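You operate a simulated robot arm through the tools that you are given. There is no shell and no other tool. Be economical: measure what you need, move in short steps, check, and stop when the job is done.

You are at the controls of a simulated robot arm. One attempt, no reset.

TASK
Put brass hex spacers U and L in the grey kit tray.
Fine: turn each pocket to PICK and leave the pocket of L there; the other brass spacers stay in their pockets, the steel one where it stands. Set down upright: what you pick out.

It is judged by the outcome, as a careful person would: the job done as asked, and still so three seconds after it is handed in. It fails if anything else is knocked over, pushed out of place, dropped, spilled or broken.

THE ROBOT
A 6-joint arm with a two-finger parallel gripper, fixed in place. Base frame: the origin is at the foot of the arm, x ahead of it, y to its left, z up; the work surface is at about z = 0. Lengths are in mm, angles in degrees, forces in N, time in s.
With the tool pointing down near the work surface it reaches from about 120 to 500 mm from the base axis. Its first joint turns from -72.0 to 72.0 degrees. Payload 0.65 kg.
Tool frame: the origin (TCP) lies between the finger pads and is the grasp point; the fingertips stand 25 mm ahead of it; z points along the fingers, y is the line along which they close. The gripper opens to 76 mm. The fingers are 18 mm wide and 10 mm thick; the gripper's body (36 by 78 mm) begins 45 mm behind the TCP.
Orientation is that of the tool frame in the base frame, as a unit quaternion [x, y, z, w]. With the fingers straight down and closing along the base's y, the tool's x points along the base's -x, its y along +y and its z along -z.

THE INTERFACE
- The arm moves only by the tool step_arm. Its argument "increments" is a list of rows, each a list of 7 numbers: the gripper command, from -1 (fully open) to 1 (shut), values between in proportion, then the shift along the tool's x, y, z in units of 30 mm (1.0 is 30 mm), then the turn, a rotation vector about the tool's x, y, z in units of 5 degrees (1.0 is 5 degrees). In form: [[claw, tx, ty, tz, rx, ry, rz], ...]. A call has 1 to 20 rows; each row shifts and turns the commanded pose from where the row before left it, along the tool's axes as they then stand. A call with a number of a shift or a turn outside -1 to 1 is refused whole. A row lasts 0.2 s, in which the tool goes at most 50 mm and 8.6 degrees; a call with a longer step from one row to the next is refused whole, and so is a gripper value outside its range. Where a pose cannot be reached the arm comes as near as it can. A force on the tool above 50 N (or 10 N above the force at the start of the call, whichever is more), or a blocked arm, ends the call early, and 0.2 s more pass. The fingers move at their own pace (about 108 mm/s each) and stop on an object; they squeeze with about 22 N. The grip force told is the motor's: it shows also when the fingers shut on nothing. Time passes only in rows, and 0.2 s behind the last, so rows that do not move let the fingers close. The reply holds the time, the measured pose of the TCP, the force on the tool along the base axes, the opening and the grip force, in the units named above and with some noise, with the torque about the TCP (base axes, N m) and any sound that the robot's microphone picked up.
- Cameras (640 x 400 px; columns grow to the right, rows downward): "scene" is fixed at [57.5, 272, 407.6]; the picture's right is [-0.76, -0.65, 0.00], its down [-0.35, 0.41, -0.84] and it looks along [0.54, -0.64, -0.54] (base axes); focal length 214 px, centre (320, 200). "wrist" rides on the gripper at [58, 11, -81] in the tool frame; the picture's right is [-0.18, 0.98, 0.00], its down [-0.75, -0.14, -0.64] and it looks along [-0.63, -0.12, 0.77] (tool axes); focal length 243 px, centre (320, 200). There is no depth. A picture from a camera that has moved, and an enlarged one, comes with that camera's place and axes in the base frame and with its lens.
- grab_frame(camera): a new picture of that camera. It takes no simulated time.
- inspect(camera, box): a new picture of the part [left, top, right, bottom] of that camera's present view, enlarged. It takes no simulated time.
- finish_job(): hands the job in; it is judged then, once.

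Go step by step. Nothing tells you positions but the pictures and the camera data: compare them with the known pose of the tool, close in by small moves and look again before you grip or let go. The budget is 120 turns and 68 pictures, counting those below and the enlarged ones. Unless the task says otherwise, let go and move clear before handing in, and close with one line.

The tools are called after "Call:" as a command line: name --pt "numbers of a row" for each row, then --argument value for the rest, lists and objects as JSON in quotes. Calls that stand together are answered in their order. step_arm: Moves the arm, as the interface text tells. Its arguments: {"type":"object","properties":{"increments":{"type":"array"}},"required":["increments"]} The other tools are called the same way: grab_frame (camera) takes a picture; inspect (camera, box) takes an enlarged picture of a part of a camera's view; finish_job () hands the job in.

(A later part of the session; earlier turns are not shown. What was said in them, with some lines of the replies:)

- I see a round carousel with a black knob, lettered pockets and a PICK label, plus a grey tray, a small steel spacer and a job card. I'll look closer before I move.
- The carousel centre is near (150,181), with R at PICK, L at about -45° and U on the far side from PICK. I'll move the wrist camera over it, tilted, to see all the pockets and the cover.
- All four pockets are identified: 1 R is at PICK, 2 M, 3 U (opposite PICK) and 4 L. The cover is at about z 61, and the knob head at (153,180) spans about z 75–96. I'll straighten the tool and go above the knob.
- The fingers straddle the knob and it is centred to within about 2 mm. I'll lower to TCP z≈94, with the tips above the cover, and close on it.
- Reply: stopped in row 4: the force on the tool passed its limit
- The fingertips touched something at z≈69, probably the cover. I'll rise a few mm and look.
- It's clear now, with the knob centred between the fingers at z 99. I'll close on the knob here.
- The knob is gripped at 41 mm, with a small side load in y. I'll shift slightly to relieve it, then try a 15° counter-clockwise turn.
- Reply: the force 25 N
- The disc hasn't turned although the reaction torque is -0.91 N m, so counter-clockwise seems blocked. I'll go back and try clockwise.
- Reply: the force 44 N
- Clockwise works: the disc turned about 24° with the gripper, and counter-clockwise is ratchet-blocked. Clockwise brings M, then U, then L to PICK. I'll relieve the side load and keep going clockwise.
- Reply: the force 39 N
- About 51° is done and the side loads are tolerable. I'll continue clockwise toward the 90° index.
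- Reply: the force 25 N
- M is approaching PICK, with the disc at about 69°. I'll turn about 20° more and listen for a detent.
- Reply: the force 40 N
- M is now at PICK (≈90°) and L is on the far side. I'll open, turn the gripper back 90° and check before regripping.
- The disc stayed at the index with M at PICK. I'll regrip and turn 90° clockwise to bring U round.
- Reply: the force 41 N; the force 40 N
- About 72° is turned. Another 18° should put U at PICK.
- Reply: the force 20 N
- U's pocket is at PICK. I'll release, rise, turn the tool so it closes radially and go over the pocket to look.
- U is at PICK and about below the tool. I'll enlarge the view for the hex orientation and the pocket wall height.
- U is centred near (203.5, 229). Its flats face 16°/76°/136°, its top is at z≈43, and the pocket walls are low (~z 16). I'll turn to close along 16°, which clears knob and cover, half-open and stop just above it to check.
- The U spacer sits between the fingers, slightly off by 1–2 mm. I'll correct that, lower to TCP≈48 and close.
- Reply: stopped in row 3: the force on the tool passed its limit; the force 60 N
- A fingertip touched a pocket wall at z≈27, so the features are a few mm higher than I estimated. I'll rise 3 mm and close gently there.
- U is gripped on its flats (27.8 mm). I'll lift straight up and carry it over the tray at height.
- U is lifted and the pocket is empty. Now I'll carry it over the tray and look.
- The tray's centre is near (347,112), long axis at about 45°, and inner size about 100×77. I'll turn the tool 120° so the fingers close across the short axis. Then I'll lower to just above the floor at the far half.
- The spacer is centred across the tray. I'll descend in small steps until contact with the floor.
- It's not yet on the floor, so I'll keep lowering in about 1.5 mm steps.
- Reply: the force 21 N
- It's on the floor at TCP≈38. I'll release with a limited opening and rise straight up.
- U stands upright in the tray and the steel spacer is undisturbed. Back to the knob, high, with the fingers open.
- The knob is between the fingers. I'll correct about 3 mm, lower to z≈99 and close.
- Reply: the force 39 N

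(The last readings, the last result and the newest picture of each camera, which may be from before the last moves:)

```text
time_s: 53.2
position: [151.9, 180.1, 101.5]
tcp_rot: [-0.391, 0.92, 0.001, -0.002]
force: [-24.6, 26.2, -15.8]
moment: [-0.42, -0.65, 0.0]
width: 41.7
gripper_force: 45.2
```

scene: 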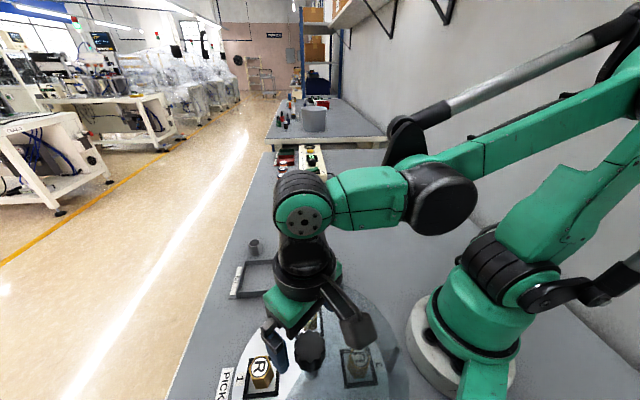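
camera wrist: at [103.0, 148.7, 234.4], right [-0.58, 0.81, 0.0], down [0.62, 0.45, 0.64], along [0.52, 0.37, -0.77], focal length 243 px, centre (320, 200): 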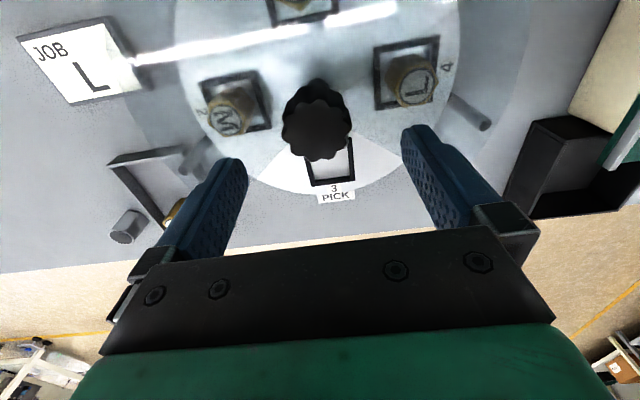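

The knob is gripped with some side load along the closing axis. I'll relieve it and start turning clockwise.

Call:
step_arm --pt "1 0 0.04 0 0 0 0" --pt "1 0 0 0 0 0 0.9" --pt "1 0 0 0 0 0 0.9" --pt "1 0 0 0 0 0 0.9" --pt "1 0 0 0 0 0 0.9" --pt "1 0 0 0 0 0 0.9" --pt "1 0 0 0 0 0 0.9" --pt "1 0 0 0 0 0 0"

Call:
step_arm --pt "1 0 0 0 0 0 0.9" --pt "1 0 0 0 0 0 0.9" --pt "1 0 0 0 0 0 0.9" --pt "1 0 0 0 0 0 0.9" --pt "1 0 0 0 0 0 0.9" --pt "1 0 0 0 0 0 0.9" --pt "1 0 0 0 0 0 0.9" --pt "1 0 0 0 0 0 0"

Call:
inspect --camera "scene" --box '[200, 240, 440, 400]'

```text
time_s: 55.0
position: [153.3, 182.4, 101.3]
tcp_rot: [-0.165, 0.986, -0.001, 0.0]
force: [-2.4, 2.7, 42.4]
moment: [0.5, 0.17, -0.05]
width: 41.6
gripper_force: 44.9
```

```text
time_s: 56.8
position: [150.8, 179.7, 102.3]
tcp_rot: [0.108, 0.994, -0.002, -0.001]
force: [5.5, -1.1, 41.5]
moment: [0.43, -0.12, -0.04]
width: 41.6
gripper_force: 44.7
```

```text
2.50 times, centred on (320, 320) of scene
camera zoom: at [57.4, 271.9, 407.7], right [-0.76, -0.65, 0.0], down [-0.35, 0.41, -0.84], along [0.54, -0.64, -0.54], focal length 536 px, centre (320, -100)
```

zoom: 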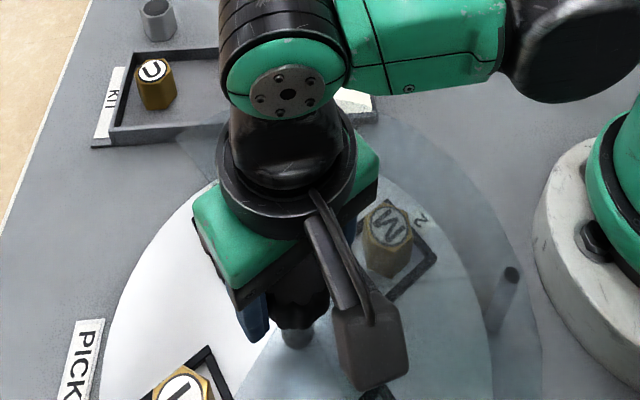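

It's turned about 58° and L is approaching. I'll ease the vertical load slightly and turn the remaining 31°.

Call:
step_arm --pt "1 0 0 -0.02 0 0 0" --pt "1 0 0 0 0 0 0.9" --pt "1 0 0 0 0 0 0.9" --pt "1 0 0 0 0 0 0.9" --pt "1 0 0 0 0 0 0.9" --pt "1 0 0 0 0 0 0.9" --pt "1 0 0 0 0 0 0.9" --pt "1 0 0 0 0 0 0.9" --pt "1 0 0 0 0 0 0"

Call:
inspect --camera "scene" --box '[200, 240, 440, 400]'

```text
time_s: 58.8
position: [152.1, 180.2, 100.6]
tcp_rot: [0.375, 0.927, -0.002, 0.001]
force: [15.3, 0.7, -40.1]
moment: [0.21, -0.42, -0.06]
width: 41.8
gripper_force: 45.8
```

```text
2.50 times, centred on (320, 320) of scene
camera zoom: at [57.6, 272.0, 407.5], right [-0.76, -0.65, 0.0], down [-0.35, 0.41, -0.84], along [0.54, -0.64, -0.54], focal length 536 px, centre (320, -100)
```

zoom: 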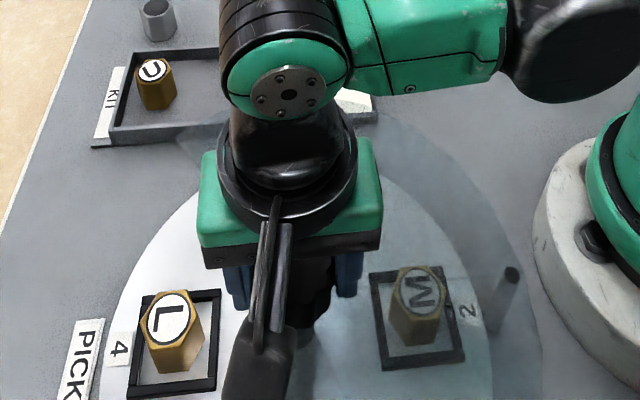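

L's pocket is at PICK, aligned like the earlier ones. I'll release, rise and go above it to look.

Call:
step_arm --pt "-1 0 0 0 0 0 0" --pt "-1 0 0 0 0 0 0" --pt "-1 0 0 -1 0 0 0" --pt "-1 0 0 -1 0 0 0" --pt "-1 0 0 -0.75 0 0 0" --pt "-1 0 0.8 0 0 0 0" --pt "-1 0 0.8 0 0 0 0" --pt "-1 0 0.78 0 0 0 0" --pt "-1 0 0 0 0 0 0"

Call:
inspect --camera "wrist" --box '[260, 30, 400, 120]'

Call:
inspect --camera "scene" --box '[200, 240, 440, 400]'

```text
time_s: 60.8
position: [200.8, 233.1, 182.9]
tcp_rot: [0.374, 0.927, -0.001, -0.001]
force: [-0.5, -0.5, 0.5]
moment: [0.01, -0.02, 0.0]
width: 75.9
gripper_force: 0.0
```

```text
4.44 times, centred on (330, 75) of wrist
camera zoom: at [168.5, 282.6, 263.2], right [0.81, 0.58, 0.0], down [0.45, -0.62, 0.64], along [0.37, -0.53, -0.77], focal length 1078 px, centre (276, 756)
```

zoom: 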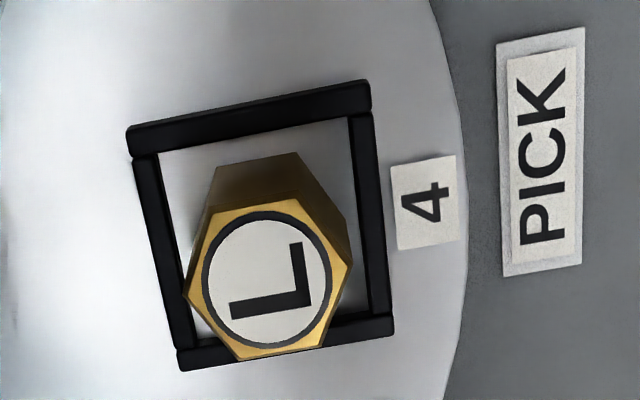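

```text
2.50 times, centred on (320, 320) of scene
camera zoom: at [57.5, 272.0, 407.6], right [-0.76, -0.65, 0.0], down [-0.35, 0.41, -0.84], along [0.54, -0.64, -0.54], focal length 536 px, centre (320, -100)
```

zoom: 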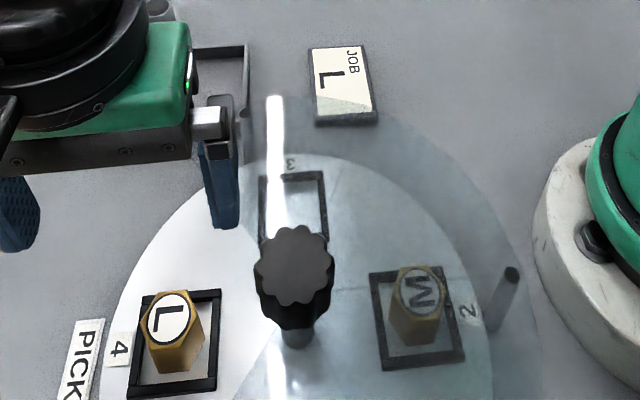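

L sits in the same pose as U did. I'll make the same approach: turn to close along 16°, half-open and stop just above to check.

Call:
step_arm --pt "-0.26 0 0 0 0 0 1" --pt "-0.26 0 0 0 0 0 1" --pt "-0.26 0 0 0 0 0 1" --pt "-0.26 0 0 0 0 0 1" --pt "-0.26 0 0 0 0 0 1" --pt "-0.26 0 0 0 0 0 1" --pt "-0.26 -0.18 0.04 0.9 0 0 0" --pt "-0.26 0 0 0.9 0 0 0" --pt "-0.26 0 0 0.9 0 0 0" --pt "-0.26 0 0 0.8 0 0 0" --pt "-0.26 0 0 0 0 0 0"

Call:
grab_frame --camera "wrist"

```text
time_s: 63.2
position: [203.7, 228.4, 78.0]
tcp_rot: [0.601, 0.799, -0.001, 0.0]
force: [-1.0, 0.7, -0.7]
moment: [-0.01, 0.01, 0.01]
width: 47.9
gripper_force: 0.0
```

```text
28 pictures are left
camera wrist: at [199.6, 288.2, 158.0], right [1.0, 0.09, 0.0], down [0.07, -0.76, 0.64], along [0.06, -0.64, -0.76], focal length 243 px, centre (320, 200)
```

wrist: 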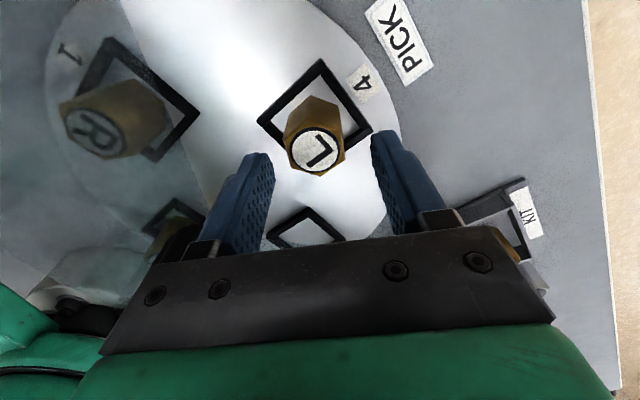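

It's centred between the fingers. I'll lower to TCP≈54.5, above the pocket walls, and close.

Call:
step_arm --pt "-0.26 0 -0.03 0.4 0 0 0" --pt "-0.26 0 0 0.37 0 0 0" --pt "-0.26 0 0 0 0 0 0" --pt "0 0 0 0 0 0 0" --pt "0.2 0 0 0 0 0 0" --pt "0.4 0 0 0 0 0 0" --pt "1 0 0 0 0 0 0" --pt "1 0 0 0 0 0 0"

```text
time_s: 65.0
position: [204.0, 225.3, 53.6]
tcp_rot: [0.602, 0.799, -0.001, 0.001]
force: [0.4, -0.3, -0.5]
moment: [0.0, -0.01, 0.02]
width: 27.6
gripper_force: 21.7
```

L is gripped on its flats (27.6 mm). I'll lift and carry it to above the near half of the tray.

Call:
step_arm --pt "1 0 0 -0.3 0 0 0" --pt "1 0 0 -0.6 0 0 0" --pt "1 0 0 -0.8 0 0 0" --pt "1 0 0 -0.8 0 0 0" --pt "1 0 0 -0.8 0 0 0" --pt "1 -0.672 0.357 0 0 0 0" --pt "1 -0.672 0.357 0 0 0 0" --pt "1 -0.672 0.357 0 0 0 0" --pt "1 -0.672 0.357 0 0 0 0" --pt "1 -0.672 0.357 0 0 0 0" --pt "1 -0.672 0.357 0 0 0 0" --pt "1 -0.672 0.357 0 0 0 0" --pt "1 -0.672 0.357 0 0 0 0" --pt "1 0 0 0 0 0 0"

Call:
step_arm --pt "1 0 0 0 0 0 -1" --pt "1 0 0 0 0 0 -1" --pt "1 0 0 0 0 0 -1" --pt "1 0 0 0 0 0 -1" --pt "1 0 0 0 0 0 -1" --pt "1 0 0 0 0 0 -1" --pt "1 0 0 0 0 0 -1" --pt "1 0 0 0 0 0 -1" --pt "1 0 0 0 0 0 -1" --pt "1 0 0 0 0 0 -1" --pt "1 0 0 0 0 0 -1" --pt "1 0 0 0 0 0 -1" --pt "1 0 0 0 0 0 0"

Call:
step_arm --pt "1 0 0 0 0 0 -1" --pt "1 0 0 0 0 0 -1" --pt "1 0 0 0 0 0 -1" --pt "1 0 0 0 0 0 -1" --pt "1 0 0 0 0 0 -1" --pt "1 0 0 0 0 0 -1" --pt "1 0 0 0 0 0 -1" --pt "1 0 0 0 0 0 -1" --pt "1 0 0 0 0 0 -1" --pt "1 0 0 0 0 0 -1" --pt "1 0 0 0 0 0 -1" --pt "1 0 0 0 0 0 -1" --pt "1 0 0 0 0 0 0"

Call:
grab_frame --camera "wrist"

Call:
inspect --camera "scene" --box '[200, 180, 400, 330]'

```text
time_s: 68.0
position: [330.5, 95.1, 155.5]
tcp_rot: [0.601, 0.799, -0.001, 0.001]
force: [0.5, 0.0, -2.2]
moment: [-0.02, -0.02, -0.04]
width: 27.6
gripper_force: 22.0
```

```text
time_s: 70.8
position: [330.8, 95.6, 154.4]
tcp_rot: [0.121, 0.993, 0.0, -0.001]
force: [0.7, 0.8, -1.5]
moment: [0.01, 0.01, 0.0]
width: 27.7
gripper_force: 21.6
```

```text
time_s: 73.6
position: [329.9, 95.2, 154.5]
tcp_rot: [-0.392, 0.92, 0.0, -0.001]
force: [0.6, 0.2, -1.9]
moment: [-0.01, -0.02, 0.01]
width: 27.6
gripper_force: 21.5
```

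```text
27 pictures are left
camera wrist: at [282.9, 62.0, 234.5], right [-0.58, 0.81, 0.0], down [0.62, 0.45, 0.64], along [0.52, 0.37, -0.77], focal length 243 px, centre (320, 200)
```

wrist: 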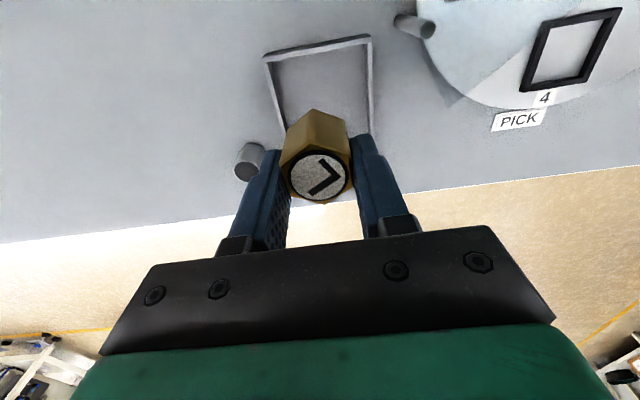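

```text
2.67 times, centred on (300, 255) of scene
camera zoom: at [57.5, 272.0, 407.6], right [-0.76, -0.65, 0.0], down [-0.35, 0.41, -0.84], along [0.54, -0.64, -0.54], focal length 572 px, centre (373, 53)
```

zoom: 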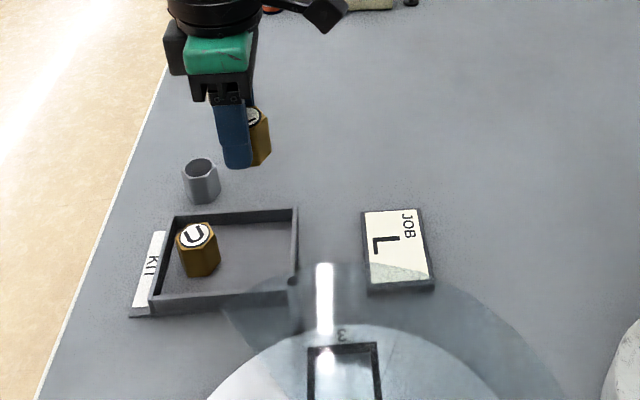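

L is over the near half of the tray, clear of U. I'll lower to just above the rim and check.

Call:
step_arm --pt "1 0 0 0.9 0 0 0" --pt "1 0 0 0.9 0 0 0" --pt "1 0 0 0.8 0 0 0" --pt "1 0 0 0.5 0 0 0" --pt "1 0 0 0 0 0 0"

Call:
grab_frame --camera "wrist"

Call:
inspect --camera "scene" --box '[220, 210, 340, 300]'

```text
time_s: 74.8
position: [330.3, 94.3, 61.7]
tcp_rot: [-0.392, 0.92, -0.001, -0.001]
force: [-0.1, 0.6, -1.0]
moment: [-0.01, -0.02, -0.02]
width: 28.0
gripper_force: 22.2
```

```text
25 pictures are left
camera wrist: at [282.3, 61.4, 140.9], right [-0.58, 0.81, 0.0], down [0.62, 0.45, 0.64], along [0.52, 0.37, -0.77], focal length 243 px, centre (320, 200)
```

wrist: 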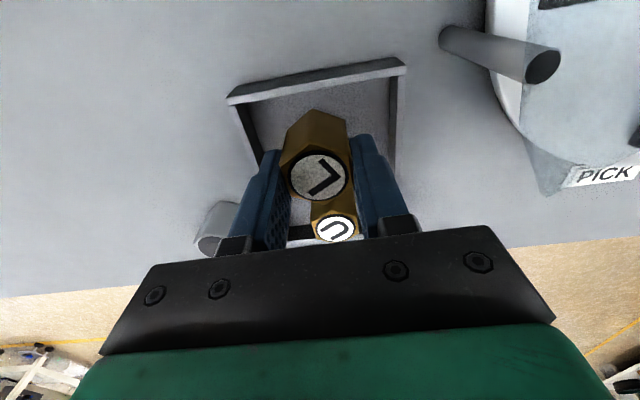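

```text
4.44 times, centred on (280, 255) of scene
camera zoom: at [57.5, 272.0, 407.6], right [-0.76, -0.65, 0.0], down [-0.35, 0.41, -0.84], along [0.54, -0.64, -0.54], focal length 953 px, centre (498, -44)
```

zoom: 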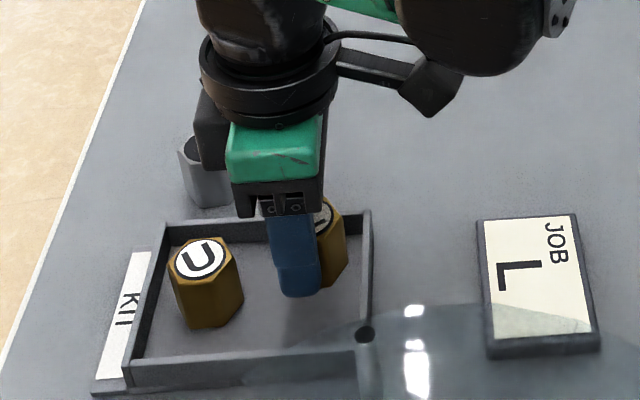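

There's good clearance to U and the walls. I'll lower in steps to the floor, with contact expected near TCP 38.

Call:
step_arm --pt "1 0 0 0.3 0 0 0" --pt "1 0 0 0.25 0 0 0" --pt "1 0 0 0.1 0 0 0" --pt "1 0 0 0 0 0 0"

Call:
step_arm --pt "1 0 0 0.05 0 0 0" --pt "1 0 0 0 0 0 0"

```text
time_s: 75.8
position: [329.0, 95.0, 42.3]
tcp_rot: [-0.391, 0.92, -0.001, -0.002]
force: [-0.3, -0.2, -1.3]
moment: [0.02, 0.0, -0.02]
width: 27.4
gripper_force: 21.5
```

```text
time_s: 76.4
position: [330.0, 95.5, 39.8]
tcp_rot: [-0.392, 0.92, -0.001, -0.001]
force: [-0.3, 0.5, -1.6]
moment: [0.0, -0.02, -0.01]
width: 27.7
gripper_force: 21.5
```

Call:
step_arm --pt "1 0 0 0.05 0 0 0" --pt "1 0 0 0 0 0 0"

```text
time_s: 77.0
position: [328.7, 95.5, 39.5]
tcp_rot: [-0.391, 0.92, -0.001, 0.0]
force: [0.2, -1.8, 16.7]
moment: [0.08, -0.06, 0.02]
width: 27.6
gripper_force: 21.9
```

Floor contact at TCP≈39. I'll release and rise straight up.

Call:
step_arm --pt "0.1 0 0 0 0 0 0" --pt "-0.05 0 0 0 0 0 0" --pt "-0.05 0 0 0 0 0 0" --pt "-0.05 0 0 -0.5 0 0 0" --pt "-0.05 0 0 -0.8 0 0 0" --pt "-0.05 0 0 -1 0 0 0" --pt "-0.05 0 0 -1 0 0 0" --pt "-0.05 0 0 -1 0 0 0" --pt "-0.05 0.9 0 0 0 0 0" --pt "-0.05 0.9 0 0 0 0 0" --pt "-0.05 0 0 0 0 0 0"

Call:
grab_frame --camera "scene"

Call:
inspect --camera "scene" --box '[200, 220, 440, 400]'

```text
time_s: 79.4
position: [293.9, 56.3, 170.0]
tcp_rot: [-0.392, 0.92, -0.001, -0.002]
force: [0.3, -0.5, 0.1]
moment: [0.0, 0.01, 0.03]
width: 39.9
gripper_force: 0.0
```

```text
23 pictures are left
```

scene: 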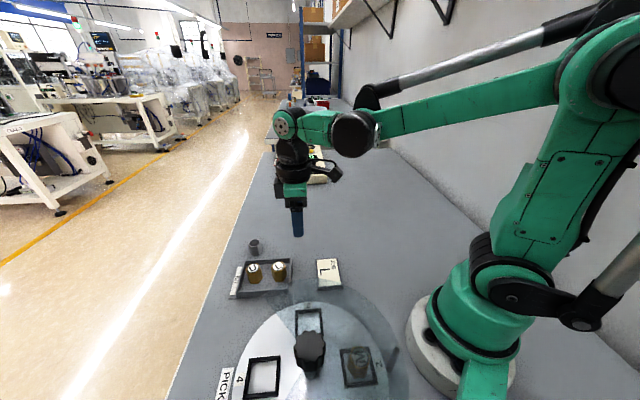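

```text
2.22 times, centred on (320, 310) of scene
camera zoom: at [57.5, 272.0, 407.6], right [-0.76, -0.65, 0.0], down [-0.35, 0.41, -0.84], along [0.54, -0.64, -0.54], focal length 477 px, centre (320, -44)
```

zoom: 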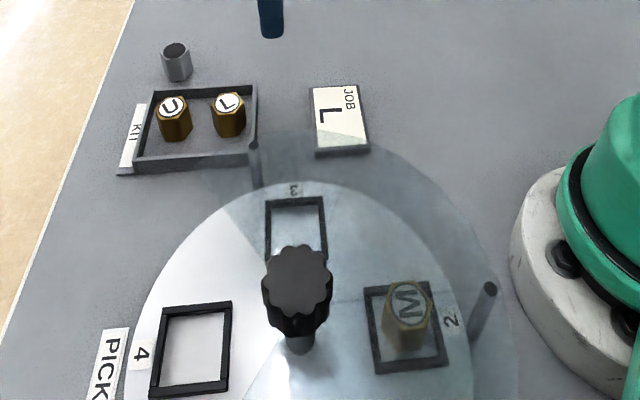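

U and L both stand upright in the kit tray. Pocket 4, L's, is at PICK; M and the steel spacer haven't moved, and R was last seen in its pocket. The gripper is clear, so I'm handing in.

Call:
finish_job

```text
The job is handed in.
```

Spacers U and L are standing upright in the grey kit tray, L's pocket is at PICK, and the job is handed in.
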